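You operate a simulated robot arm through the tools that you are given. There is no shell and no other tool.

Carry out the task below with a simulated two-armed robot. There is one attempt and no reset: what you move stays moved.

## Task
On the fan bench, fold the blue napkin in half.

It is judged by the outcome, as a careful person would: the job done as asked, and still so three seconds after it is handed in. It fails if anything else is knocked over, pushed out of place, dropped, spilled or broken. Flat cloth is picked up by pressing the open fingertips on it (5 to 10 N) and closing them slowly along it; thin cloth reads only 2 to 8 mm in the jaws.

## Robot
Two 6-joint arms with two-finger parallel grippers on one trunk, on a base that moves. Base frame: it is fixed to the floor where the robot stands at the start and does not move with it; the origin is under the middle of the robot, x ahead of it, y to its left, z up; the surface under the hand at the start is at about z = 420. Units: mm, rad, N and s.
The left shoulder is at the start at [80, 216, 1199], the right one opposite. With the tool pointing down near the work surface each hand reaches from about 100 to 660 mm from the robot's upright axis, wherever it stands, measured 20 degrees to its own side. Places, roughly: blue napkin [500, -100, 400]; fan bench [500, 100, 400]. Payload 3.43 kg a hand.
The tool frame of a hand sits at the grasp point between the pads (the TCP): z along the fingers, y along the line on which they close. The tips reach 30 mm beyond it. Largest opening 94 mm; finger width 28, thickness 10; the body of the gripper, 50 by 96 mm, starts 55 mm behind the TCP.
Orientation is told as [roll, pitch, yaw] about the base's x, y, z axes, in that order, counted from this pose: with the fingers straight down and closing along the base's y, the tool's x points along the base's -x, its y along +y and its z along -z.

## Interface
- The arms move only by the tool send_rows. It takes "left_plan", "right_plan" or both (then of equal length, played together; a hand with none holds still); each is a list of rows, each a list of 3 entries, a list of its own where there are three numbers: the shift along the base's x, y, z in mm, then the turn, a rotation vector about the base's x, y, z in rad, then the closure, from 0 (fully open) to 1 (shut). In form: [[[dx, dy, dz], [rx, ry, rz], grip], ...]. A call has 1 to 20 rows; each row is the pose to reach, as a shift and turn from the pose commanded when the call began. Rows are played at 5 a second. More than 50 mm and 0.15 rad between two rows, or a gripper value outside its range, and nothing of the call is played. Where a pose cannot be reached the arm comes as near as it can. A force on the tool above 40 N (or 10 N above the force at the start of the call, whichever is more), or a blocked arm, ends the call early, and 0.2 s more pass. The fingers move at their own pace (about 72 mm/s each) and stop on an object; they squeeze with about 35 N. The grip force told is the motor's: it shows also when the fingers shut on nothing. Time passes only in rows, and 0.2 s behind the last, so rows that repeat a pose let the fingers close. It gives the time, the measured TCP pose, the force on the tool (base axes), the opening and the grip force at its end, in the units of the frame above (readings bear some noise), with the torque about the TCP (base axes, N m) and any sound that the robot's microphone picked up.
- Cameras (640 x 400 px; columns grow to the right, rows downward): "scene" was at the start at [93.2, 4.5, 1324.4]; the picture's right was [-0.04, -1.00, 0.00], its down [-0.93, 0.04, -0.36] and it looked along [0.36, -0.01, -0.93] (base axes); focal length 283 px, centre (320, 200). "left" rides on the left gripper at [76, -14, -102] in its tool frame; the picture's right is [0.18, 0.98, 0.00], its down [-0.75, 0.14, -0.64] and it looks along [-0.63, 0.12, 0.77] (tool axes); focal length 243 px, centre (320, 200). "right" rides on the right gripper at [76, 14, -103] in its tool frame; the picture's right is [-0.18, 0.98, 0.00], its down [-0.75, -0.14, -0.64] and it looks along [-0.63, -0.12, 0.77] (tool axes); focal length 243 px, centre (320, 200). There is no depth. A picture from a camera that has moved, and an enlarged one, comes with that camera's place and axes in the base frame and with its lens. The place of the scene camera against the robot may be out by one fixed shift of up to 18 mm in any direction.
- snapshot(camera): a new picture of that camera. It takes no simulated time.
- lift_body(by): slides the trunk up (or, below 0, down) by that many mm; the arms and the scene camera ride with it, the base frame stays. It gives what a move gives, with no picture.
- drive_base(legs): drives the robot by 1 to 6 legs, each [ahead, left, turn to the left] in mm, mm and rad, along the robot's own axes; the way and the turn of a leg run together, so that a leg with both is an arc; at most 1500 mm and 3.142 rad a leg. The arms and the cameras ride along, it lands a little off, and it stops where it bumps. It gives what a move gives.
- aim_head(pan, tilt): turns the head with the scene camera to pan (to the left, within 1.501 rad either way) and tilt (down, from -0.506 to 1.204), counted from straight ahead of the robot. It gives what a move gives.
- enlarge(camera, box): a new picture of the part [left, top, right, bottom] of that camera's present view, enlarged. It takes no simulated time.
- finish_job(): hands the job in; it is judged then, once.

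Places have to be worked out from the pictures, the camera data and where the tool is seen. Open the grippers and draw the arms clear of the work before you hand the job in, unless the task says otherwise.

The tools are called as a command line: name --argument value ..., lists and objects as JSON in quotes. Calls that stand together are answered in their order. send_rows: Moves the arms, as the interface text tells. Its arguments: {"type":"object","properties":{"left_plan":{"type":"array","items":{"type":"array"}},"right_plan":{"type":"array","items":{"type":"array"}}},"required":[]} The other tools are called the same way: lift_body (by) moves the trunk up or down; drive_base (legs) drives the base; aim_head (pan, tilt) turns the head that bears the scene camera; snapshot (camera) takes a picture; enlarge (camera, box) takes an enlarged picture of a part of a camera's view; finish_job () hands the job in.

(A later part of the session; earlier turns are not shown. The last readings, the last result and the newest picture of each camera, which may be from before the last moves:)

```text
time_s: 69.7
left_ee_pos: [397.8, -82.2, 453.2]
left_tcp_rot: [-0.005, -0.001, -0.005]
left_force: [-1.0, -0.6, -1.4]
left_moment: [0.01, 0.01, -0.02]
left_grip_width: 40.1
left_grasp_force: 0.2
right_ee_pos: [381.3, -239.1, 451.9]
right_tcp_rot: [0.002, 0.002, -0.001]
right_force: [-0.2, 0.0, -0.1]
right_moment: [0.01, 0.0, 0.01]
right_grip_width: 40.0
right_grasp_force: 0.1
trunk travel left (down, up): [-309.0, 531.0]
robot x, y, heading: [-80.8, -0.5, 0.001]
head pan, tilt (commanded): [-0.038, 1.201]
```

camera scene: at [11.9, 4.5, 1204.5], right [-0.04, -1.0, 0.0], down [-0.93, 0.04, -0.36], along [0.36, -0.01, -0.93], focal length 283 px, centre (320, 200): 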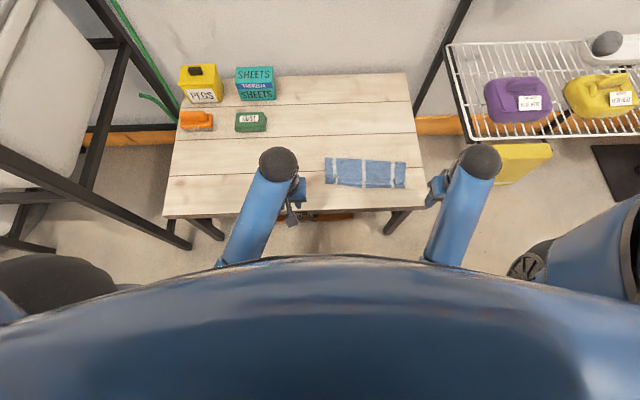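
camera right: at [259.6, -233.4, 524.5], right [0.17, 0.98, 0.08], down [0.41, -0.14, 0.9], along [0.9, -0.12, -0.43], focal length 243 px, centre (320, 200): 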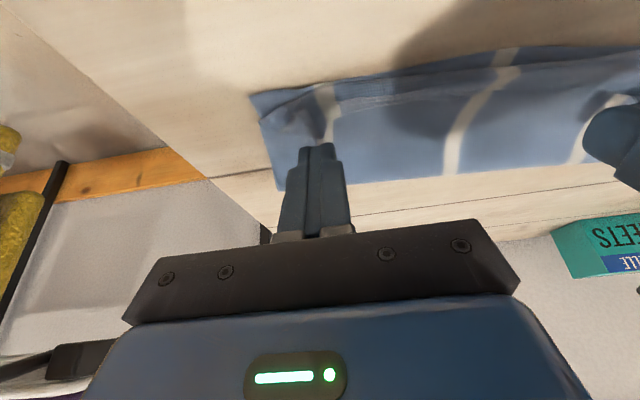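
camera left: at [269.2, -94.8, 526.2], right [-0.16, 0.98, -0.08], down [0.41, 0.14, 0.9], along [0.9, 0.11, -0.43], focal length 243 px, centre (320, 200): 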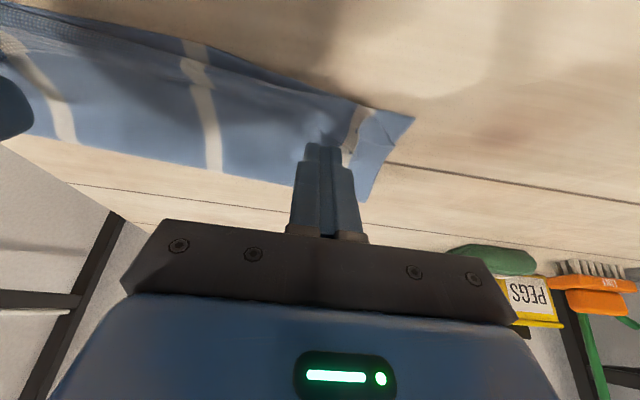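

There is no contact at about 452.5, so the tips are skimming just above the stack. I'll sweep both hands 26 mm toward the robot and see how the hem responds.

send_rows --left_plan '[[[-5, 0, 0], [0, 0, 0], 0.574], [[-10, 0, 0], [0, 0, 0], 0.574], [[-14, 0, 0], [0, 0, 0], 0.574], [[-18, 0, 0], [0, 0, 0], 0.574], [[-22, 0, 0], [0, 0, 0], 0.574], [[-26, 0, 0], [0, 0, 0], 0.574], [[-26, 0, 0], [0, 0, 0], 0.574]]' --right_plan '[[[-5, 0, 0], [0, 0, 0], 0.574], [[-10, 0, 0], [0, 0, 0], 0.574], [[-14, 0, 0], [0, 0, 0], 0.574], [[-18, 0, 0], [0, 0, 0], 0.574], [[-22, 0, 0], [0, 0, 0], 0.574], [[-26, 0, 0], [0, 0, 0], 0.574], [[-26, 0, 0], [0, 0, 0], 0.574]]'

enlarge --camera "left" --box '[160, 60, 400, 210]'

enlarge --camera "right" --box '[220, 50, 460, 200]'

```text
time_s: 71.3
left_ee_pos: [371.6, -80.9, 452.0]
left_tcp_rot: [-0.005, 0.0, -0.003]
left_force: [-0.5, 0.4, 0.3]
left_moment: [0.01, 0.0, 0.01]
left_grip_width: 39.9
left_grasp_force: 0.1
right_ee_pos: [355.4, -239.4, 453.2]
right_tcp_rot: [0.001, 0.0, -0.002]
right_force: [0.1, 0.0, 0.7]
right_moment: [-0.02, 0.0, -0.02]
right_grip_width: 39.8
right_grasp_force: 0.1
trunk travel left (down, up): [-309.0, 531.0]
robot x, y, heading: [-79.2, 2.4, 0.0]
head pan, tilt (commanded): [-0.038, 1.201]
```

```text
2.67 times, centred on (280, 135) of left
camera zoom: at [296.1, -94.2, 553.7], right [-0.18, 0.98, -0.01], down [0.75, 0.14, 0.64], along [0.63, 0.11, -0.77], focal length 647 px, centre (427, 373)
```

zoom: 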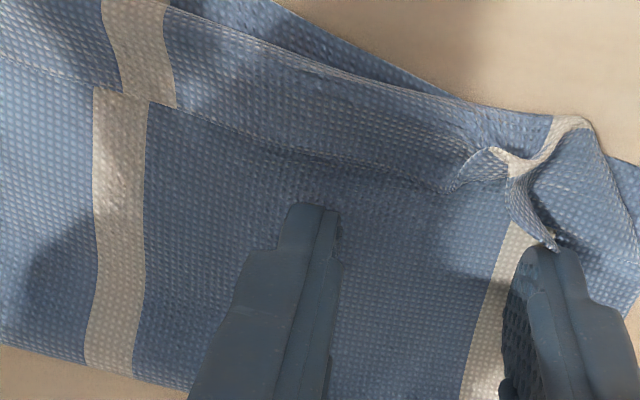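

```text
2.67 times, centred on (340, 125) of right
camera zoom: at [279.4, -225.9, 553.3], right [0.19, 0.98, 0.0], down [0.75, -0.14, 0.64], along [0.63, -0.12, -0.77], focal length 647 px, centre (267, 400)
```

zoom: 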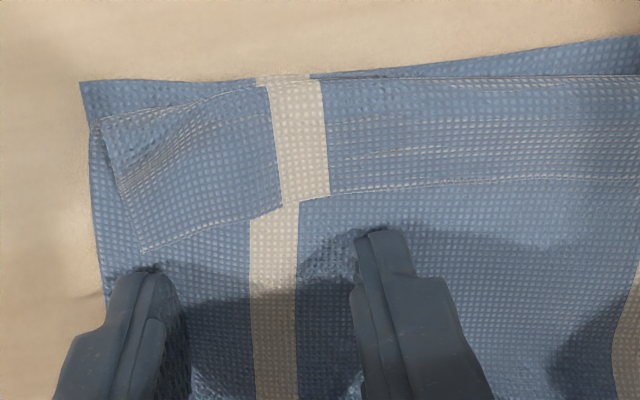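

The skimming fingers dragged the whole light napkin about 20 mm toward the front edge of the bench, with the near-right corner now at x ≈ 305. I'll press lightly and slide the whole stack back about 50 mm. After that I'll anchor it with one hand while the other works the hem.

send_rows --left_plan '[[[0, 0, -0.5], [0, 0, 0], 0.574], [[0, 0, -0.8], [0, 0, 0], 0.574], [[4, 0, -0.8], [0, 0, 0], 0.574], [[9, 0, -0.8], [0, 0, 0], 0.574], [[14, 0, -0.8], [0, 0, 0], 0.574], [[19, 0, -0.8], [0, 0, 0], 0.574], [[24, 0, -0.8], [0, 0, 0], 0.574], [[29, 0, -0.8], [0, 0, 0], 0.574], [[34, 0, -0.8], [0, 0, 0], 0.574], [[39, 0, -0.8], [0, 0, 0], 0.574], [[44, 0, -0.8], [0, 0, 0], 0.574], [[49, 0, -0.8], [0, 0, 0], 0.574], [[49, 0, -0.8], [0, 0, 0], 0.574]]' --right_plan '[[[0, 0, -0.5], [0, 0, 0], 0.574], [[0, 0, -0.8], [0, 0, 0], 0.574], [[5, 0, -0.8], [0, 0, 0], 0.574], [[11, 0, -0.8], [0, 0, 0], 0.574], [[17, 0, -0.8], [0, 0, 0], 0.574], [[23, 0, -0.8], [0, 0, 0], 0.574], [[29, 0, -0.8], [0, 0, 0], 0.574], [[35, 0, -0.8], [0, 0, 0], 0.574], [[41, 0, -0.8], [0, 0, 0], 0.574], [[47, 0, -0.8], [0, 0, 0], 0.574], [[53, 0, -0.8], [0, 0, 0], 0.574], [[59, 0, -0.8], [0, 0, 0], 0.574], [[59, 0, -0.8], [0, 0, 0], 0.574]]'

enlarge --camera "left" --box '[160, 60, 400, 210]'

enlarge --camera "right" --box '[220, 50, 460, 200]'

enlarge --camera "scene" --box '[300, 135, 430, 216]'

```text
time_s: 74.1
left_ee_pos: [418.9, -82.1, 452.1]
left_tcp_rot: [-0.004, -0.001, -0.004]
left_force: [0.5, 1.0, 0.5]
left_moment: [0.01, 0.0, 0.02]
left_grip_width: 39.7
left_grasp_force: 0.2
right_ee_pos: [413.0, -239.2, 452.1]
right_tcp_rot: [0.002, 0.0, -0.002]
right_force: [-1.7, -0.1, 6.9]
right_moment: [-0.16, 0.05, -0.01]
right_grip_width: 40.2
right_grasp_force: 0.0
trunk travel left (down, up): [-309.0, 531.0]
robot x, y, heading: [-82.2, -0.1, 0.002]
head pan, tilt (commanded): [-0.038, 1.201]
```

```text
2.67 times, centred on (280, 135) of left
camera zoom: at [344.9, -94.4, 554.0], right [-0.18, 0.98, -0.01], down [0.75, 0.14, 0.64], along [0.63, 0.11, -0.77], focal length 647 px, centre (427, 373)
```

zoom: 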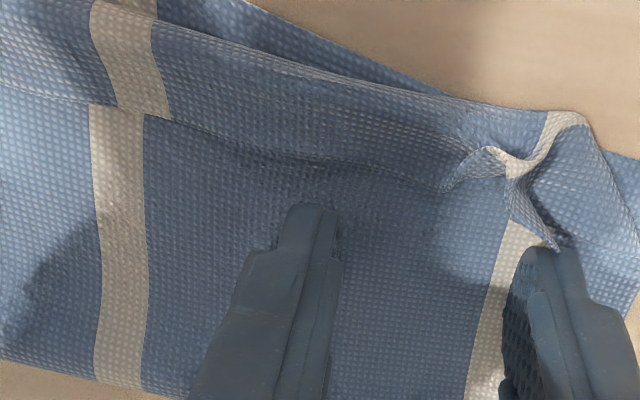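

```text
2.67 times, centred on (340, 125) of right
camera zoom: at [338.2, -225.8, 552.8], right [0.19, 0.98, 0.0], down [0.75, -0.14, 0.64], along [0.63, -0.12, -0.77], focal length 647 px, centre (267, 400)
```

zoom: 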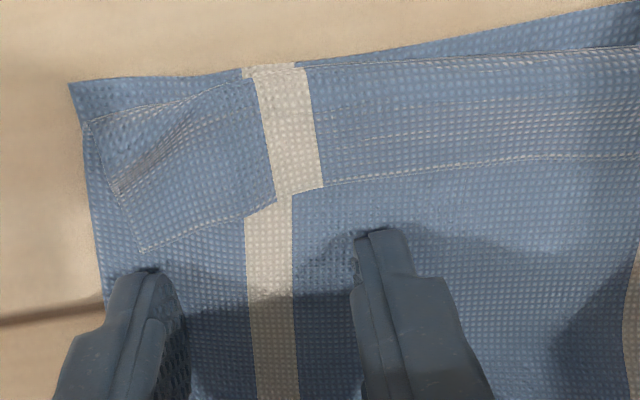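

```text
4.92 times, centred on (365, 176) of scene
camera zoom: at [12.4, 4.8, 1204.5], right [-0.04, -1.0, 0.0], down [-0.93, 0.04, -0.36], along [0.36, -0.01, -0.93], focal length 1394 px, centre (98, 321)
```

zoom: 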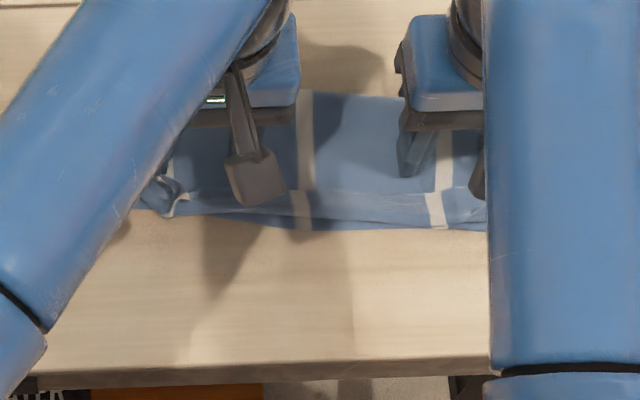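

The whole stack slid back well, and the near edge is now at x ≈ 363 on the right. I'll use the left hand as an anchor on the middle of the stack, at about (432,−130), and lift the right hand just clear.

send_rows --left_plan '[[[0, 0, 8], [0, 0, 0], 0.574], [[4, -16, 12], [0, 0, 0], 0.574], [[9, -34, 12], [0, 0, 0], 0.574], [[13, -48, 10], [0, 0, 0], 0.574], [[13, -48, 5], [0, 0, 0], 0.574], [[13, -48, 1], [0, 0, 0], 0.574], [[13, -48, -0.5], [0, 0, 0], 0.574], [[13, -48, -1], [0, 0, 0], 0.574], [[13, -48, -1], [0, 0, 0], 0.574]]' --right_plan '[[[0, 0, 2], [0, 0, 0], 0.574], [[0, 0, 4], [0, 0, 0], 0.574], [[0, 0, 4], [0, 0, 0], 0.574], [[0, 0, 4], [0, 0, 0], 0.574], [[0, 0, 4], [0, 0, 0], 0.574], [[0, 0, 4], [0, 0, 0], 0.574], [[0, 0, 4], [0, 0, 0], 0.574], [[0, 0, 4], [0, 0, 0], 0.574], [[0, 0, 4], [0, 0, 0], 0.574]]'

```text
time_s: 76.1
left_ee_pos: [432.6, -130.4, 451.5]
left_tcp_rot: [-0.007, -0.002, -0.005]
left_force: [-0.3, -0.5, 7.2]
left_moment: [0.12, 0.09, 0.05]
left_grip_width: 39.9
left_grasp_force: 0.1
right_ee_pos: [413.9, -240.2, 455.4]
right_tcp_rot: [0.0, 0.001, -0.001]
right_force: [0.2, -0.2, 0.4]
right_moment: [0.0, 0.0, -0.01]
right_grip_width: 40.1
right_grasp_force: 0.0
trunk travel left (down, up): [-309.0, 531.0]
robot x, y, heading: [-80.5, 1.5, 0.004]
head pan, tilt (commanded): [-0.038, 1.201]
```

The anchor holds at 7 N, and I'll firm it up slightly. Then I'll lower the right hand until it skims the top layer and sweep it toward the robot to push the hem's free edge over.

send_rows --left_plan '[[[0, 0, -0.3], [0, 0, 0], 0.574], [[0, 0, -0.5], [0, 0, 0], 0.574], [[0, 0, -0.5], [0, 0, 0], 0.574], [[0, 0, -0.5], [0, 0, 0], 0.574], [[0, 0, -0.5], [0, 0, 0], 0.574], [[0, 0, -0.5], [0, 0, 0], 0.574], [[0, 0, -0.5], [0, 0, 0], 0.574], [[0, 0, -0.5], [0, 0, 0], 0.574]]' --right_plan '[[[0, 0, -1.5], [0, 0, 0], 0.574], [[0, 0, -3], [0, 0, 0], 0.574], [[-3, 0, -3], [0, 0, 0], 0.574], [[-6, 0, -3], [0, 0, 0], 0.574], [[-9, 0, -3], [0, 0, 0], 0.574], [[-12, 0, -3], [0, 0, 0], 0.574], [[-15, 0, -3], [0, 0, 0], 0.574], [[-15, 0, -3], [0, 0, 0], 0.574]]'

enlarge --camera "right" --box '[220, 50, 460, 200]'

```text
time_s: 77.9
left_ee_pos: [433.0, -129.5, 451.1]
left_tcp_rot: [-0.007, -0.005, -0.005]
left_force: [0.6, -1.5, 14.8]
left_moment: [0.33, 0.03, 0.02]
left_grip_width: 39.4
left_grasp_force: 0.1
right_ee_pos: [397.9, -239.0, 453.1]
right_tcp_rot: [0.0, 0.0, -0.002]
right_force: [-0.4, 0.2, 0.4]
right_moment: [0.04, 0.0, -0.03]
right_grip_width: 39.9
right_grasp_force: 0.0
trunk travel left (down, up): [-309.0, 531.0]
robot x, y, heading: [-78.6, -0.2, 0.005]
head pan, tilt (commanded): [-0.038, 1.201]
```

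```text
2.67 times, centred on (340, 125) of right
camera zoom: at [322.5, -225.4, 553.9], right [0.19, 0.98, 0.0], down [0.75, -0.14, 0.64], along [0.63, -0.12, -0.77], focal length 647 px, centre (267, 400)
```

zoom: 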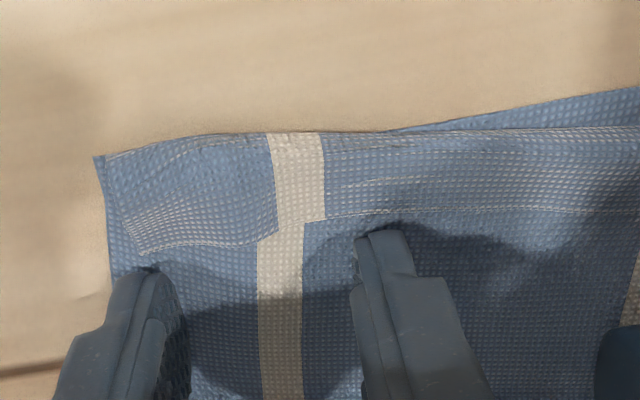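

The skimming contact is dragging the top layer a little. I'll raise the right hand 0.8 mm so it only catches the hem's lofted edge, and sweep on.

send_rows --right_plan '[[[0, 0, 0.8], [0, 0, 0], 0.574], [[-4, 0, 0.8], [0, 0, 0], 0.574], [[-8, 0, 0.8], [0, 0, 0], 0.574], [[-12, 0, 0.8], [0, 0, 0], 0.574], [[-16, 0, 0.8], [0, 0, 0], 0.574], [[-16, 0, 0.8], [0, 0, 0], 0.574]]'

enlarge --camera "right" --box '[220, 50, 460, 200]'

```text
time_s: 79.3
left_ee_pos: [432.8, -128.2, 450.1]
left_tcp_rot: [-0.005, -0.004, -0.006]
left_force: [1.7, -1.7, 17.9]
left_moment: [0.35, 0.0, -0.04]
left_grip_width: 39.2
left_grasp_force: 0.1
right_ee_pos: [382.4, -239.0, 453.9]
right_tcp_rot: [0.001, 0.0, -0.001]
right_force: [-0.4, 0.2, -0.9]
right_moment: [-0.01, 0.02, -0.01]
right_grip_width: 40.0
right_grasp_force: 0.1
trunk travel left (down, up): [-309.0, 531.0]
robot x, y, heading: [-81.1, 2.3, 0.001]
head pan, tilt (commanded): [-0.038, 1.201]
```

```text
2.67 times, centred on (340, 125) of right
camera zoom: at [306.9, -225.3, 554.9], right [0.19, 0.98, 0.0], down [0.75, -0.14, 0.64], along [0.63, -0.12, -0.77], focal length 647 px, centre (267, 400)
```

zoom: 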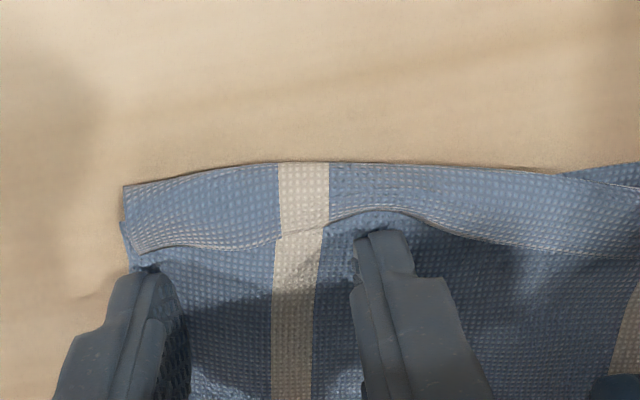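

The hem is now being pushed: its free edge wraps around the finger and the flap is arching up. I'll continue the sweep, rising slightly.

send_rows --right_plan '[[[-4, 0, 0.5], [0, 0, 0], 0.574], [[-8, 0, 1], [0, 0, 0], 0.574], [[-12, 0, 1.5], [0, 0, 0], 0.574], [[-15, 0, 2], [0, 0, 0], 0.574], [[-15, 0, 2], [0, 0, 0], 0.574]]'

enlarge --camera "right" --box '[220, 50, 460, 200]'

```text
time_s: 80.5
left_ee_pos: [431.9, -128.2, 452.1]
left_tcp_rot: [-0.006, -0.004, -0.004]
left_force: [1.5, -2.1, 18.0]
left_moment: [0.36, -0.02, -0.04]
left_grip_width: 39.4
left_grasp_force: 0.0
right_ee_pos: [366.9, -239.7, 456.0]
right_tcp_rot: [-0.001, 0.002, -0.001]
right_force: [0.8, -0.4, -1.2]
right_moment: [-0.02, -0.02, -0.02]
right_grip_width: 40.0
right_grasp_force: 0.1
trunk travel left (down, up): [-309.0, 531.0]
robot x, y, heading: [-84.9, -0.2, -0.0]
head pan, tilt (commanded): [-0.038, 1.201]
```

```text
2.67 times, centred on (340, 125) of right
camera zoom: at [291.6, -225.7, 557.1], right [0.19, 0.98, 0.0], down [0.75, -0.14, 0.64], along [0.63, -0.12, -0.77], focal length 647 px, centre (267, 400)
```

zoom: 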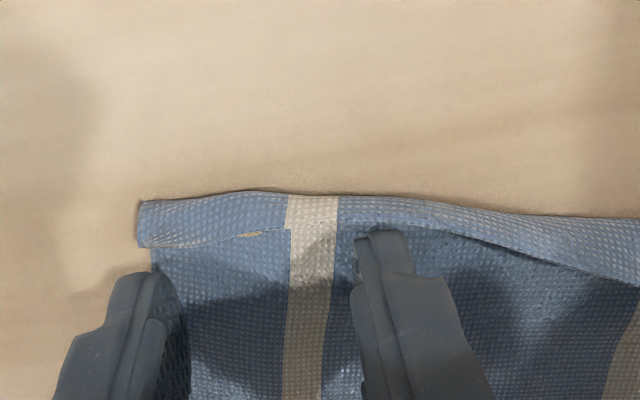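

The hem now stands almost upright just in front of the fingers. I'll rise a few millimetres and push on past the edge to tip it over toward the robot.

send_rows --right_plan '[[[-3, 0, 2], [0, 0, 0], 0.574], [[-7, 0, 3.5], [0, 0, 0], 0.574], [[-12, 0, 4], [0, 0, 0], 0.574], [[-17, 0, 3], [0, 0, 0], 0.574], [[-22, 0, 1], [0, 0, 0], 0.574], [[-26, 0, -1], [0, 0, 0], 0.574], [[-26, 0, -1], [0, 0, 0], 0.574]]'

snapshot --camera "right"

```text
time_s: 82.1
left_ee_pos: [433.1, -128.6, 450.8]
left_tcp_rot: [-0.003, -0.004, -0.003]
left_force: [3.5, 0.0, 17.8]
left_moment: [0.39, -0.06, -0.08]
left_grip_width: 39.3
left_grasp_force: 0.1
right_ee_pos: [339.4, -239.4, 451.8]
right_tcp_rot: [0.001, 0.001, -0.002]
right_force: [-0.4, -0.3, -0.9]
right_moment: [-0.01, 0.0, 0.0]
right_grip_width: 40.1
right_grasp_force: 0.1
trunk travel left (down, up): [-309.0, 531.0]
robot x, y, heading: [-78.7, -3.3, 0.003]
head pan, tilt (commanded): [-0.038, 1.201]
```

```text
taken
camera right: at [265.1, -225.9, 555.0], right [0.19, 0.98, 0.0], down [0.75, -0.14, 0.64], along [0.63, -0.12, -0.77], focal length 243 px, centre (320, 200)
```

right: 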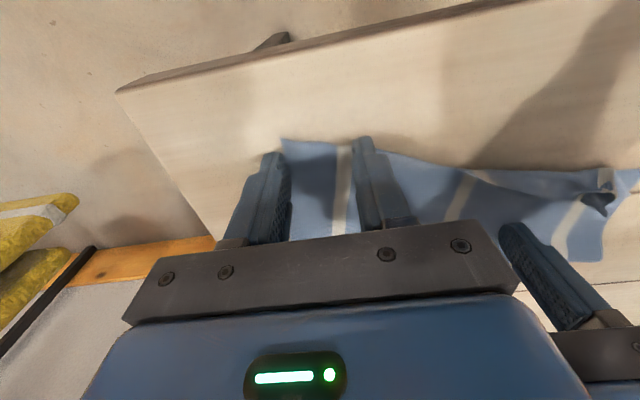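

The right side of the hem seems to have flipped out flat. I'll zoom in to confirm.

enlarge --camera "right" --box '[240, 90, 640, 290]'

enlarge --camera "scene" --box '[300, 135, 430, 216]'

snapshot --camera "left"

```text
1.60 times, centred on (440, 190) of right
camera zoom: at [265.1, -225.9, 555.0], right [0.19, 0.98, 0.0], down [0.75, -0.14, 0.64], along [0.63, -0.12, -0.77], focal length 388 px, centre (128, 216)
```

zoom: 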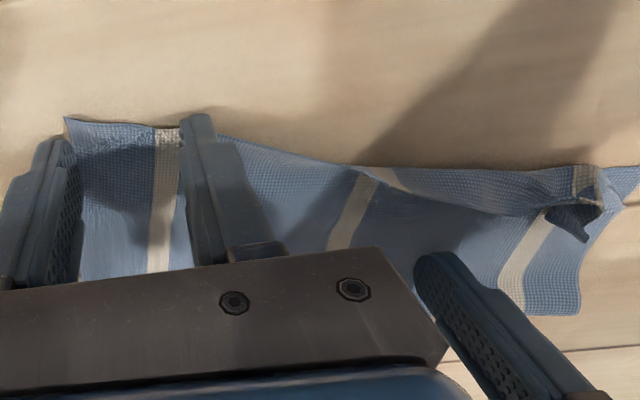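

```text
4.92 times, centred on (365, 176) of scene
camera zoom: at [11.5, 4.7, 1204.6], right [-0.04, -1.0, 0.0], down [-0.93, 0.04, -0.36], along [0.36, -0.01, -0.93], focal length 1394 px, centre (98, 321)
```

zoom: 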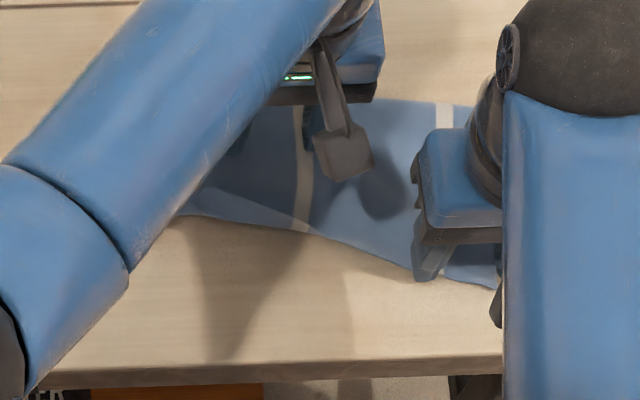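

```text
taken
camera left: at [357.9, -142.4, 553.2], right [-0.18, 0.98, -0.01], down [0.75, 0.14, 0.64], along [0.63, 0.11, -0.77], focal length 243 px, centre (320, 200)
```

left: 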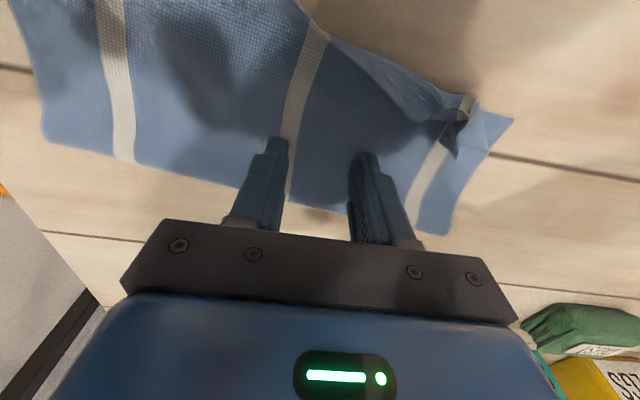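

The anchored sweep worked, and the right half of the hem is flipped out flat. Now I'll swap roles: the right hand moves to anchor the middle of the stack while the left hand goes behind the left part of the hem and its collar.

send_rows --left_plan '[[[0, 0, 8], [0, 0, 0], 0.574], [[0, 0, 18], [0, 0, 0], 0.6], [[0, 19, 22], [0, 0, 0], 0.65], [[-1, 38, 22], [0, 0, 0], 0.68], [[-2, 57, 22], [0, 0, 0], 0.68], [[-2, 57, 16], [0, 0, 0], 0.68], [[-2, 57, 14], [0, 0, 0], 0.68], [[-2, 57, 14], [0, 0, 0], 0.68], [[-2, 57, 14], [0, 0, 0], 0.68]]' --right_plan '[[[0, 0, 8], [0, 0, 0], 0.574], [[0, 0, 20], [0, 0, 0], 0.574], [[30, 13, 24], [0, 0, 0], 0.574], [[60, 26, 24], [0, 0, 0], 0.574], [[90, 39, 18], [0, 0, 0], 0.574], [[90, 39, 8], [0, 0, 0], 0.574], [[90, 39, 2], [0, 0, 0], 0.574], [[90, 39, 0], [0, 0, 0], 0.574], [[90, 39, 0], [0, 0, 0], 0.574]]'

enlarge --camera "left" --box '[200, 60, 440, 210]'

snapshot --camera "right"

```text
time_s: 84.1
left_ee_pos: [430.3, -72.1, 463.4]
left_tcp_rot: [-0.006, -0.002, -0.005]
left_force: [0.2, 0.0, 0.0]
left_moment: [0.01, 0.03, -0.02]
left_grip_width: 30.1
left_grasp_force: 0.0
right_ee_pos: [431.3, -199.8, 454.4]
right_tcp_rot: [0.002, 0.002, -0.002]
right_force: [-0.5, 0.3, -0.1]
right_moment: [-0.01, -0.02, 0.01]
right_grip_width: 40.2
right_grasp_force: 0.0
trunk travel left (down, up): [-309.0, 531.0]
robot x, y, heading: [-79.8, 0.6, -0.005]
head pan, tilt (commanded): [-0.038, 1.201]
```

```text
2.67 times, centred on (320, 135) of left
camera zoom: at [356.1, -85.2, 565.3], right [-0.18, 0.98, -0.01], down [0.75, 0.14, 0.64], along [0.63, 0.11, -0.77], focal length 647 px, centre (320, 373)
```

zoom: 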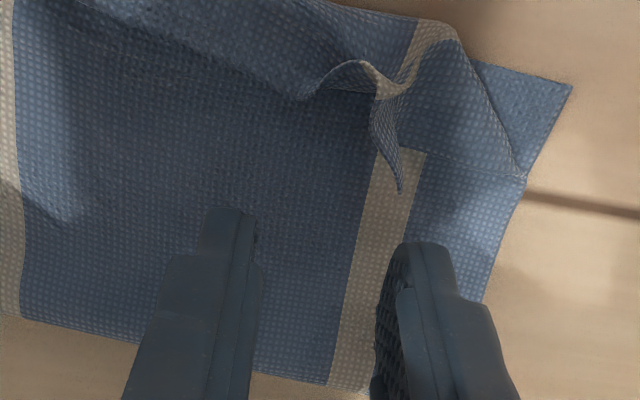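

```text
taken
camera right: at [356.9, -186.5, 555.3], right [0.19, 0.98, 0.0], down [0.75, -0.14, 0.64], along [0.63, -0.12, -0.77], focal length 243 px, centre (320, 200)
```

right: 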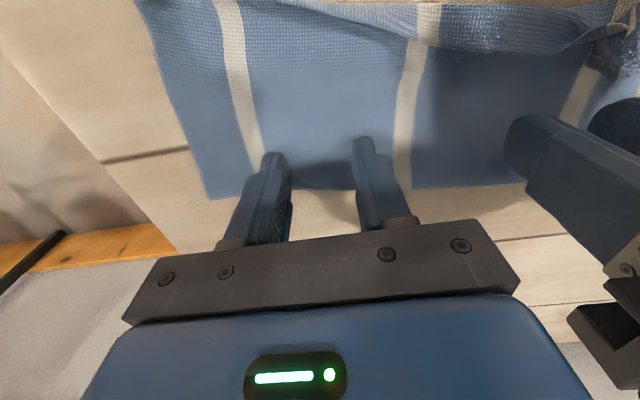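

The left hand is behind the collar. I'll shift it 6 mm to line up with the collar, lower it to skim height, and press the right anchor down.

send_rows --left_plan '[[[0, -3, -3], [0, 0, 0], 0.68], [[0, -6, -6], [0, 0, 0], 0.68], [[0, -6, -8], [0, 0, 0], 0.68], [[0, -6, -9.5], [0, 0, 0], 0.68], [[0, -6, -9.5], [0, 0, 0], 0.68], [[0, -6, -9.5], [0, 0, 0], 0.68]]' --right_plan '[[[0, 0, -1], [0, 0, 0], 0.574], [[0, 0, -2], [0, 0, 0], 0.574], [[0, 0, -2.6], [0, 0, 0], 0.574], [[0, 0, -3], [0, 0, 0], 0.574], [[0, 0, -3.2], [0, 0, 0], 0.574], [[0, 0, -3.2], [0, 0, 0], 0.574]]'

```text
time_s: 85.5
left_ee_pos: [431.6, -78.0, 454.1]
left_tcp_rot: [-0.003, -0.001, -0.005]
left_force: [-0.6, 0.0, -0.3]
left_moment: [0.0, 0.0, 0.02]
left_grip_width: 30.1
left_grasp_force: 0.1
right_ee_pos: [432.2, -200.0, 451.8]
right_tcp_rot: [0.0, 0.001, -0.002]
right_force: [0.7, -1.3, 9.7]
right_moment: [-0.03, 0.0, 0.0]
right_grip_width: 40.2
right_grasp_force: 0.0
trunk travel left (down, up): [-309.0, 531.0]
robot x, y, heading: [-80.0, -1.4, 0.001]
head pan, tilt (commanded): [-0.038, 1.201]
```

The anchor is at 9.7 N; I'll add a little more. Then I'll sweep the left hand toward the robot at skim height.

send_rows --left_plan '[[[0, 0, 0], [0, 0, 0], 0.68], [[-4, 0, 0], [0, 0, 0], 0.68], [[-8, 0, 0], [0, 0, 0], 0.68], [[-12, 0, 0], [0, 0, 0], 0.68], [[-16, 0, 0], [0, 0, 0], 0.68], [[-20, 0, 0], [0, 0, 0], 0.68], [[-24, 0, 0.3], [0, 0, 0], 0.68], [[-24, 0, 0.3], [0, 0, 0], 0.68]]' --right_plan '[[[0, 0, -0.4], [0, 0, 0], 0.574], [[0, 0, -0.4], [0, 0, 0], 0.574], [[0, 0, -0.4], [0, 0, 0], 0.574], [[0, 0, -0.4], [0, 0, 0], 0.574], [[0, 0, -0.4], [0, 0, 0], 0.574], [[0, 0, -0.4], [0, 0, 0], 0.574], [[0, 0, -0.4], [0, 0, 0], 0.574], [[0, 0, -0.4], [0, 0, 0], 0.574]]'

enlarge --camera "left" --box '[200, 60, 440, 210]'

```text
time_s: 87.3
left_ee_pos: [405.5, -78.2, 454.0]
left_tcp_rot: [-0.006, -0.001, -0.005]
left_force: [0.6, 0.1, -0.4]
left_moment: [0.01, -0.04, -0.01]
left_grip_width: 30.3
left_grasp_force: 0.0
right_ee_pos: [431.2, -200.1, 451.5]
right_tcp_rot: [0.0, -0.001, -0.001]
right_force: [2.4, -2.4, 17.4]
right_moment: [0.04, -0.02, -0.05]
right_grip_width: 40.1
right_grasp_force: 0.1
trunk travel left (down, up): [-309.0, 531.0]
robot x, y, heading: [-81.3, -4.3, 0.0]
head pan, tilt (commanded): [-0.038, 1.201]
```

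```text
2.67 times, centred on (320, 135) of left
camera zoom: at [331.3, -90.7, 556.8], right [-0.18, 0.98, -0.01], down [0.75, 0.14, 0.64], along [0.63, 0.11, -0.77], focal length 647 px, centre (320, 373)
```

zoom: 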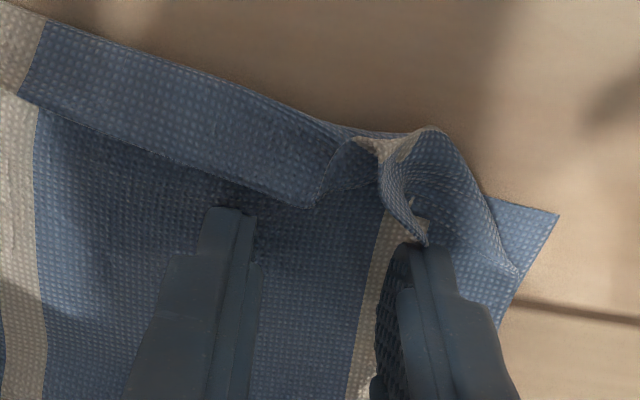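

The collar and hem are being pushed and are starting to rise. I'll continue the sweep, rising gradually as before.

send_rows --left_plan '[[[-4, 0, 0.3], [0, 0, 0], 0.68], [[-8, 0, 0.7], [0, 0, 0], 0.68], [[-12, 0, 1.2], [0, 0, 0], 0.68], [[-16, 0, 2], [0, 0, 0], 0.68], [[-16, 0, 2], [0, 0, 0], 0.68]]'

enlarge --camera "left" --box '[200, 60, 440, 210]'

```text
time_s: 88.5
left_ee_pos: [391.4, -77.2, 457.0]
left_tcp_rot: [-0.005, -0.002, -0.004]
left_force: [0.1, 0.3, 0.0]
left_moment: [0.0, 0.03, 0.05]
left_grip_width: 30.2
left_grasp_force: 0.0
right_ee_pos: [432.1, -199.3, 451.9]
right_tcp_rot: [-0.001, -0.001, -0.002]
right_force: [4.8, -3.2, 19.0]
right_moment: [0.04, -0.11, -0.04]
right_grip_width: 39.9
right_grasp_force: 0.0
trunk travel left (down, up): [-309.0, 531.0]
robot x, y, heading: [-81.2, 1.2, 0.002]
head pan, tilt (commanded): [-0.038, 1.201]
```

```text
2.67 times, centred on (320, 135) of left
camera zoom: at [315.7, -90.9, 559.3], right [-0.18, 0.98, -0.01], down [0.75, 0.14, 0.64], along [0.63, 0.11, -0.77], focal length 647 px, centre (320, 373)
```

zoom: 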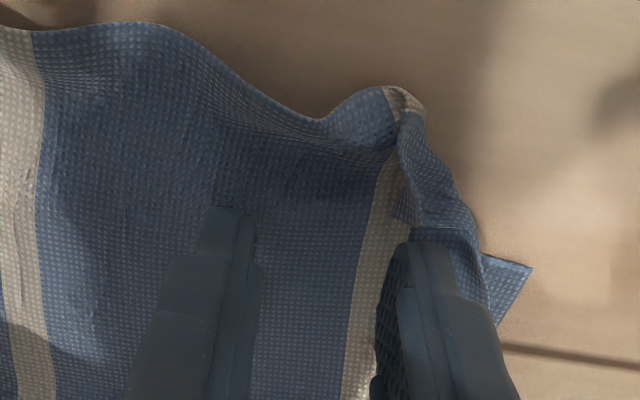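

The left hem has popped outward too, with only the pinch crease and the narrow corner piece still curled. I'll push on a little further past the edge, then lower to lay it down.

send_rows --left_plan '[[[-4, 0, 2], [0, 0, 0], 0.68], [[-8, 0, 3], [0, 0, 0], 0.68], [[-13, 1, 3], [0, 0, 0], 0.68], [[-18, 2, 1], [0, 0, 0], 0.68], [[-23, 3, -2], [0, 0, 0], 0.68], [[-26, 3, -4], [0, 0, 0], 0.68], [[-26, 3, -4], [0, 0, 0], 0.68]]'

enlarge --camera "left" --box '[160, 60, 440, 235]'

snapshot --camera "scene"

```text
time_s: 90.1
left_ee_pos: [364.2, -75.2, 454.2]
left_tcp_rot: [-0.006, -0.003, -0.004]
left_force: [-0.5, 0.4, 0.0]
left_moment: [-0.01, 0.03, -0.01]
left_grip_width: 29.9
left_grasp_force: 0.0
right_ee_pos: [432.4, -199.6, 451.7]
right_tcp_rot: [0.001, -0.002, -0.002]
right_force: [4.2, -2.3, 20.1]
right_moment: [0.06, -0.11, -0.04]
right_grip_width: 40.2
right_grasp_force: 0.0
trunk travel left (down, up): [-309.0, 531.0]
robot x, y, heading: [-79.4, 0.7, -0.001]
head pan, tilt (commanded): [-0.038, 1.201]
```

```text
2.29 times, centred on (300, 148) of left
camera zoom: at [289.3, -88.5, 555.8], right [-0.18, 0.98, -0.01], down [0.75, 0.14, 0.64], along [0.63, 0.11, -0.77], focal length 555 px, centre (366, 320)
```

zoom: 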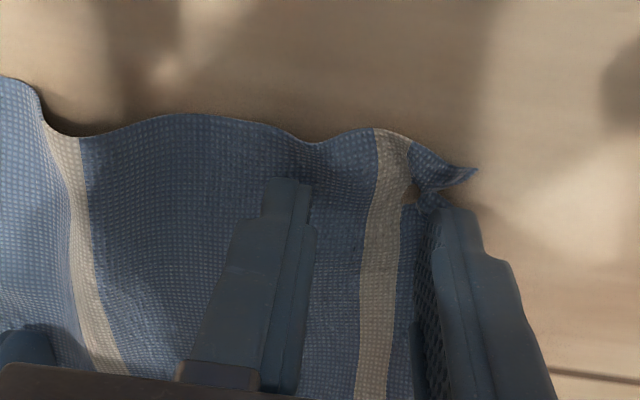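

```text
taken
camera scene: at [11.4, 5.1, 1204.6], right [-0.04, -1.0, 0.0], down [-0.93, 0.04, -0.36], along [0.36, -0.01, -0.93], focal length 283 px, centre (320, 200)
```

scene: 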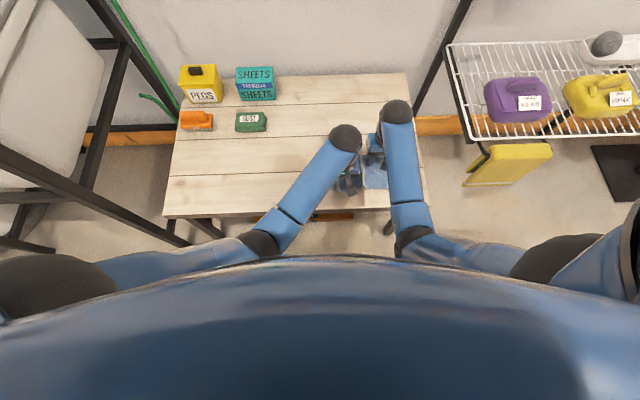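

The hem is flipped out on both sides. I'll raise both hands straight up and away to get a full view of the result.

send_rows --left_plan '[[[0, 0, 8], [0, 0, 0], 0.68], [[0, 0, 20], [0, 0, 0], 0.68], [[0, 20, 40], [0, 0, 0], 0.68], [[-10, 50, 55], [0, 0, 0], 0.68], [[-20, 85, 60], [0, 0, 0], 0.68], [[-30, 125, 60], [0, 0, 0], 0.68], [[-40, 150, 60], [0, 0, 0], 0.68], [[-40, 150, 60], [0, 0, 0], 0.68]]' --right_plan '[[[0, 0, 8], [0, 0, 0], 0.574], [[0, 0, 20], [0, 0, 0], 0.574], [[-10, -20, 40], [0, 0, 0], 0.574], [[-35, -45, 55], [0, 0, 0], 0.574], [[-65, -75, 60], [0, 0, 0], 0.574], [[-95, -105, 60], [0, 0, 0], 0.574], [[-120, -130, 60], [0, 0, 0], 0.574], [[-120, -130, 60], [0, 0, 0], 0.574]]'

enlarge --camera "scene" --box '[300, 130, 430, 211]'

snapshot --camera "left"

snapshot --camera "right"

```text
time_s: 91.9
left_ee_pos: [327.0, 74.4, 514.0]
left_tcp_rot: [-0.007, 0.0, -0.005]
left_force: [0.3, -0.8, 0.6]
left_moment: [-0.03, 0.0, 0.0]
left_grip_width: 30.1
left_grasp_force: 0.0
right_ee_pos: [313.0, -329.6, 511.4]
right_tcp_rot: [0.0, 0.002, 0.0]
right_force: [0.3, 0.4, 0.8]
right_moment: [-0.03, -0.01, 0.04]
right_grip_width: 40.0
right_grasp_force: 0.1
trunk travel left (down, up): [-309.0, 531.0]
robot x, y, heading: [-78.7, 2.3, 0.005]
head pan, tilt (commanded): [-0.038, 1.201]
```

```text
4.92 times, centred on (365, 170) of scene
camera zoom: at [13.6, 4.4, 1204.4], right [-0.04, -1.0, 0.0], down [-0.93, 0.04, -0.36], along [0.36, -0.01, -0.93], focal length 1394 px, centre (98, 345)
```

zoom: 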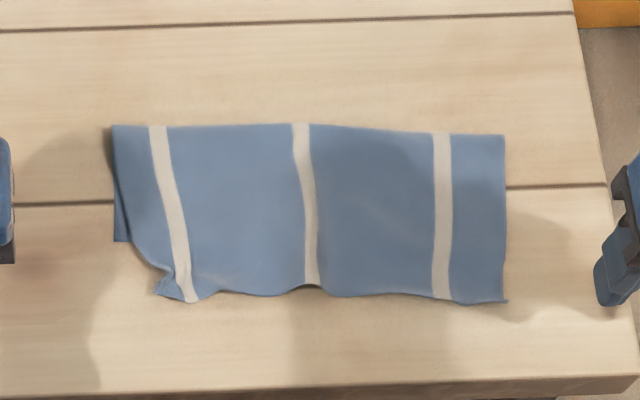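

```text
taken
camera left: at [250.9, 62.3, 615.7], right [-0.18, 0.98, -0.01], down [0.75, 0.14, 0.64], along [0.63, 0.11, -0.77], focal length 243 px, centre (320, 200)
```

left: 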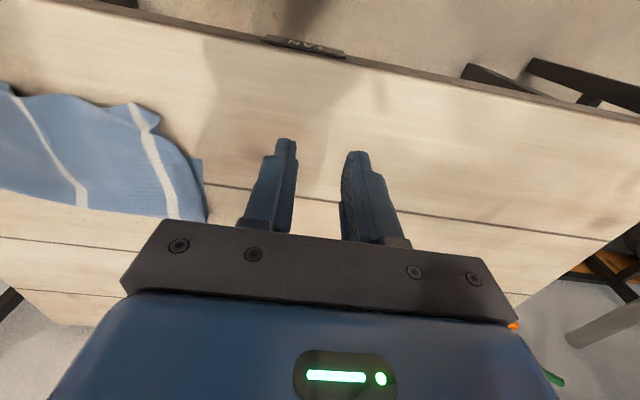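

```text
taken
camera right: at [238.3, -315.8, 611.4], right [0.18, 0.98, 0.0], down [0.75, -0.14, 0.64], along [0.63, -0.12, -0.77], focal length 243 px, centre (320, 200)
```

right: 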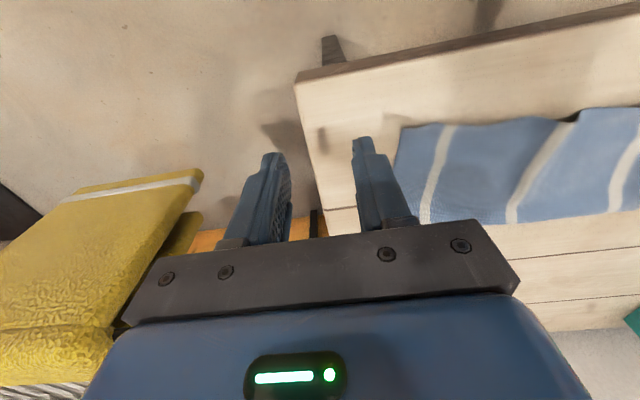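

The whole top layer now lies flat with its edge outward, but it overshoots the bottom edge by about 30–40 mm. Because that strip lies alone on the bench, I can regrip it, lift, and lay the fold again properly centred. First I'll look closely at the crumpled left corner.

send_rows --left_plan '[[[5, -30, 0], [0, 0, 0], 0.8], [[10, -60, 0], [0, 0, 0], 0.9], [[16, -95, 0], [0, 0, 0], 1.0], [[22, -130, -5], [0, 0, 0], 1.0], [[25, -142, -15], [0, 0, 0], 1.0], [[25, -142, -15], [0, 0, 0], 1.0]]' --right_plan '[[[25, 35, 0], [0, 0, 0], 0.574], [[50, 70, 0], [0, 0, 0], 0.574], [[75, 105, 0], [0, 0, 0], 0.574], [[95, 135, -10], [0, 0, 0], 0.574], [[110, 155, -25], [0, 0, 0], 0.574], [[110, 155, -25], [0, 0, 0], 0.574]]'

enlarge --camera "left" --box '[180, 40, 440, 202]'

snapshot --camera "right"

```text
time_s: 93.3
left_ee_pos: [349.0, -67.0, 497.9]
left_tcp_rot: [-0.007, 0.0, -0.004]
left_force: [0.1, -0.6, 0.1]
left_moment: [-0.01, 0.01, 0.02]
left_grip_width: 0.0
left_grasp_force: 33.5
right_ee_pos: [421.0, -173.8, 485.4]
right_tcp_rot: [0.0, -0.001, -0.003]
right_force: [-0.1, 0.6, 0.2]
right_moment: [-0.03, -0.02, 0.02]
right_grip_width: 40.1
right_grasp_force: 0.1
trunk travel left (down, up): [-309.0, 531.0]
robot x, y, heading: [-79.3, -1.3, 0.002]
head pan, tilt (commanded): [-0.038, 1.201]
```

```text
2.46 times, centred on (310, 121) of left
camera zoom: at [274.1, -79.9, 599.3], right [-0.18, 0.98, -0.01], down [0.75, 0.14, 0.64], along [0.63, 0.11, -0.77], focal length 597 px, centre (345, 394)
```

zoom: 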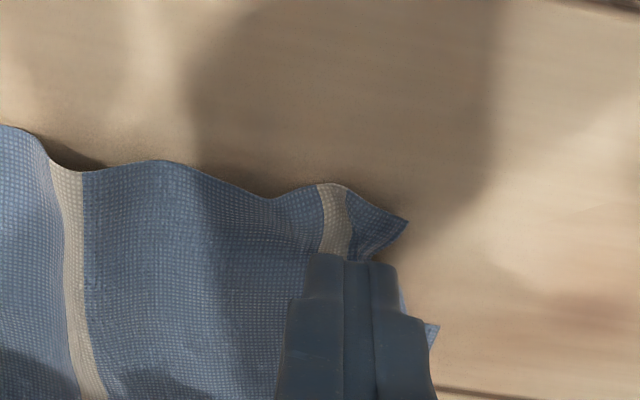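

```text
taken
camera right: at [346.5, -160.6, 585.9], right [0.19, 0.98, 0.0], down [0.75, -0.14, 0.64], along [0.63, -0.12, -0.77], focal length 243 px, centre (320, 200)
```

right: 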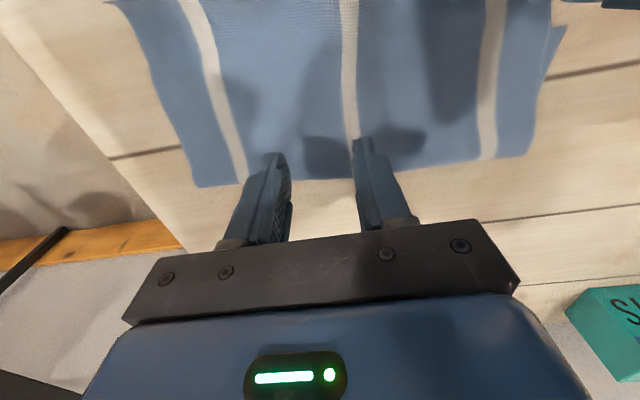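

The left corner tip is at about (346,−49) and should be near y = −30. I'll anchor the stack with the right hand and press the closed left fingertips near that corner, ready to drag it outward.

send_rows --left_plan '[[[2, 4, -10], [0, 0, 0], 1.0], [[5, 7, -20], [0, 0, 0], 1.0], [[5, 7, -32], [0, 0, 0], 1.0], [[5, 7, -40], [0, 0, 0], 1.0], [[5, 7, -44.5], [0, 0, 0], 1.0], [[5, 7, -44.5], [0, 0, 0], 1.0], [[5, 7, -44.5], [0, 0, 0], 1.0]]' --right_plan '[[[0, 0, -10], [0, 0, 0], 0.574], [[0, 0, -20], [0, 0, 0], 0.574], [[0, 0, -28], [0, 0, 0], 0.574], [[0, 0, -32], [0, 0, 0], 0.574], [[0, 0, -33.5], [0, 0, 0], 0.574], [[0, 0, -34], [0, 0, 0], 0.574], [[0, 0, -34], [0, 0, 0], 0.574]]'

```text
time_s: 94.9
left_ee_pos: [355.1, -59.4, 454.8]
left_tcp_rot: [-0.005, 0.0, -0.003]
left_force: [0.4, -0.2, -0.3]
left_moment: [-0.01, 0.02, 0.01]
left_grip_width: 0.0
left_grasp_force: 33.0
right_ee_pos: [421.6, -174.7, 452.7]
right_tcp_rot: [0.001, -0.001, -0.001]
right_force: [0.5, 0.8, 1.1]
right_moment: [0.03, 0.0, -0.01]
right_grip_width: 40.4
right_grasp_force: 0.2
trunk travel left (down, up): [-309.0, 531.0]
robot x, y, heading: [-79.2, -1.5, 0.003]
head pan, tilt (commanded): [-0.038, 1.201]
```

The left is about 3 mm above contact and the right is just touching. I'll press the right anchor about 0.8 mm more and lower the left to contact.

send_rows --left_plan '[[[0, 0, -1.5], [0, 0, 0], 1.0], [[0, 0, -2.5], [0, 0, 0], 1.0], [[0, 0, -3.2], [0, 0, 0], 1.0], [[0, 0, -3.2], [0, 0, 0], 1.0], [[0, 0, -3.2], [0, 0, 0], 1.0]]' --right_plan '[[[0, 0, -0.4], [0, 0, 0], 0.574], [[0, 0, -0.8], [0, 0, 0], 0.574], [[0, 0, -0.8], [0, 0, 0], 0.574], [[0, 0, -0.8], [0, 0, 0], 0.574], [[0, 0, -0.8], [0, 0, 0], 0.574]]'

```text
time_s: 96.1
left_ee_pos: [354.8, -59.3, 451.0]
left_tcp_rot: [-0.007, -0.004, -0.004]
left_force: [0.8, 1.8, 9.0]
left_moment: [0.06, -0.02, 0.02]
left_grip_width: 0.0
left_grasp_force: 32.8
right_ee_pos: [420.7, -174.6, 452.6]
right_tcp_rot: [0.001, -0.003, -0.003]
right_force: [2.8, 0.1, 10.1]
right_moment: [0.08, -0.04, -0.02]
right_grip_width: 40.2
right_grasp_force: 0.0
trunk travel left (down, up): [-309.0, 531.0]
robot x, y, heading: [-79.8, -2.1, 0.003]
head pan, tilt (commanded): [-0.038, 1.201]
```

The left presses at 9 N and the anchor at 10 N. Now I'll drag the left corner outward by 20 mm.

send_rows --left_plan '[[[0, 3, 0.2], [0, 0, 0], 1.0], [[0, 6, 0.2], [0, 0, 0], 1.0], [[0, 9, 0.2], [0, 0, 0], 1.0], [[0, 12, 0.2], [0, 0, 0], 1.0], [[0, 15, 0.2], [0, 0, 0], 1.0], [[0, 18, 0.2], [0, 0, 0], 1.0], [[0, 20, 0.2], [0, 0, 0], 1.0], [[0, 20, 0.2], [0, 0, 0], 1.0]]'

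enlarge --camera "left" --box '[180, 40, 440, 202]'

enlarge --camera "scene" --box '[300, 130, 430, 211]'

```text
time_s: 97.9
left_ee_pos: [354.4, -39.9, 451.5]
left_tcp_rot: [-0.006, -0.002, -0.005]
left_force: [1.1, -4.9, 10.2]
left_moment: [-0.11, -0.05, -0.02]
left_grip_width: 0.0
left_grasp_force: 32.7
right_ee_pos: [421.6, -176.1, 452.2]
right_tcp_rot: [0.001, -0.001, 0.0]
right_force: [2.7, 0.7, 15.5]
right_moment: [0.09, -0.02, 0.0]
right_grip_width: 40.1
right_grasp_force: 0.4
trunk travel left (down, up): [-309.0, 531.0]
robot x, y, heading: [-78.7, 0.1, 0.003]
head pan, tilt (commanded): [-0.038, 1.201]
```

```text
2.46 times, centred on (310, 121) of left
camera zoom: at [279.8, -52.3, 553.2], right [-0.18, 0.98, -0.01], down [0.75, 0.14, 0.64], along [0.63, 0.11, -0.77], focal length 597 px, centre (345, 394)
```

zoom: 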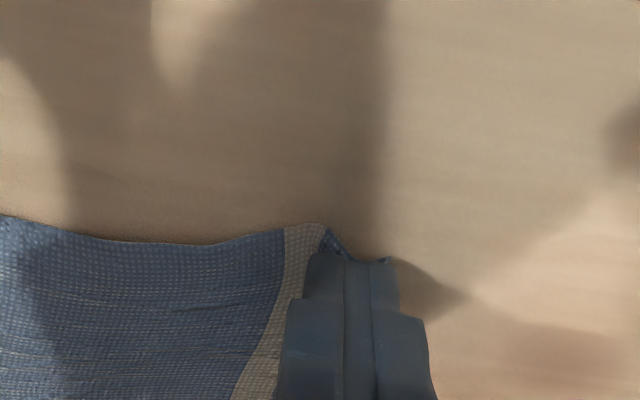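

```text
4.92 times, centred on (365, 170) of scene
camera zoom: at [11.0, 4.8, 1204.6], right [-0.04, -1.0, 0.0], down [-0.93, 0.04, -0.36], along [0.36, -0.01, -0.93], focal length 1394 px, centre (98, 345)
```

zoom: 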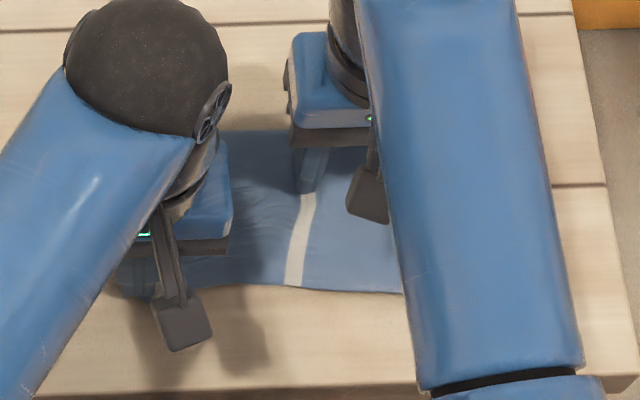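

The corner followed and the edge straightened. I'll lift the left hand and check the corner and the edge line.

send_rows --left_plan '[[[0, 0, 6], [0, 0, 0], 1.0], [[0, -5, 20], [0, 0, 0], 0.8], [[5, -15, 40], [0, 0, 0], 0.7], [[5, -25, 50], [0, 0, 0], 0.6], [[5, -25, 50], [0, 0, 0], 0.6]]' --right_plan '[[[0, 0, 6], [0, 0, 0], 0.574], [[0, -5, 20], [0, 0, 0], 0.574], [[-20, -25, 40], [0, 0, 0], 0.6], [[-45, -45, 50], [0, 0, 0], 0.6], [[-75, -62, 50], [0, 0, 0], 0.6]]'

snapshot --camera "left"

snapshot --camera "right"

enlarge --camera "scene" --box '[300, 130, 430, 211]'

```text
time_s: 99.1
left_ee_pos: [359.4, -63.3, 499.9]
left_tcp_rot: [-0.004, 0.001, -0.002]
left_force: [-0.1, 0.7, 0.2]
left_moment: [0.04, 0.0, -0.03]
left_grip_width: 37.6
left_grasp_force: 0.2
right_ee_pos: [346.5, -235.3, 501.7]
right_tcp_rot: [-0.001, -0.001, 0.001]
right_force: [0.5, -0.7, -0.8]
right_moment: [0.02, -0.02, -0.01]
right_grip_width: 37.6
right_grasp_force: 0.1
trunk travel left (down, up): [-309.0, 531.0]
robot x, y, heading: [-80.7, 0.2, -0.0]
head pan, tilt (commanded): [-0.038, 1.201]
```

```text
taken
camera left: at [284.7, -77.2, 602.1], right [-0.18, 0.98, -0.01], down [0.75, 0.14, 0.64], along [0.63, 0.11, -0.77], focal length 243 px, centre (320, 200)
```

left: 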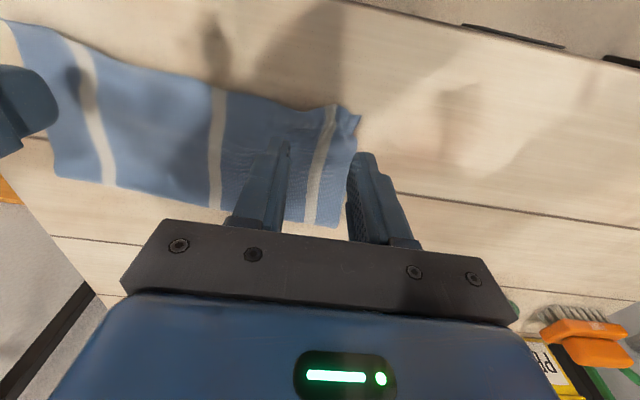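

```text
taken
camera right: at [270.4, -222.3, 603.2], right [0.18, 0.98, 0.0], down [0.75, -0.14, 0.64], along [0.63, -0.12, -0.77], focal length 243 px, centre (320, 200)
```

right: 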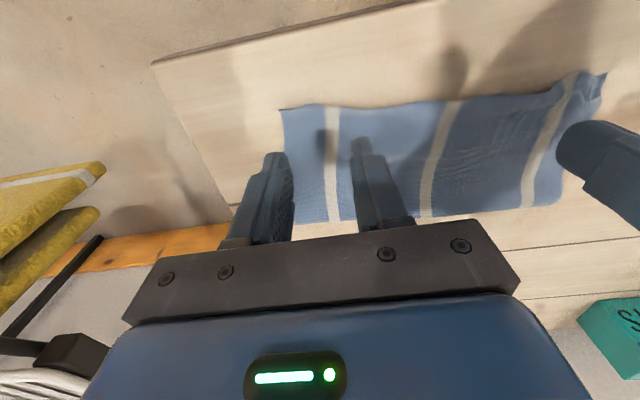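

```text
4.92 times, centred on (365, 170) of scene
camera zoom: at [12.5, 4.3, 1204.5], right [-0.04, -1.0, 0.0], down [-0.93, 0.04, -0.36], along [0.36, -0.01, -0.93], focal length 1394 px, centre (98, 345)
```

zoom: 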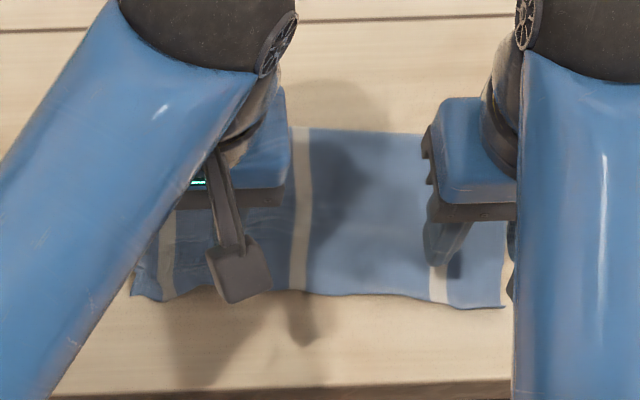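

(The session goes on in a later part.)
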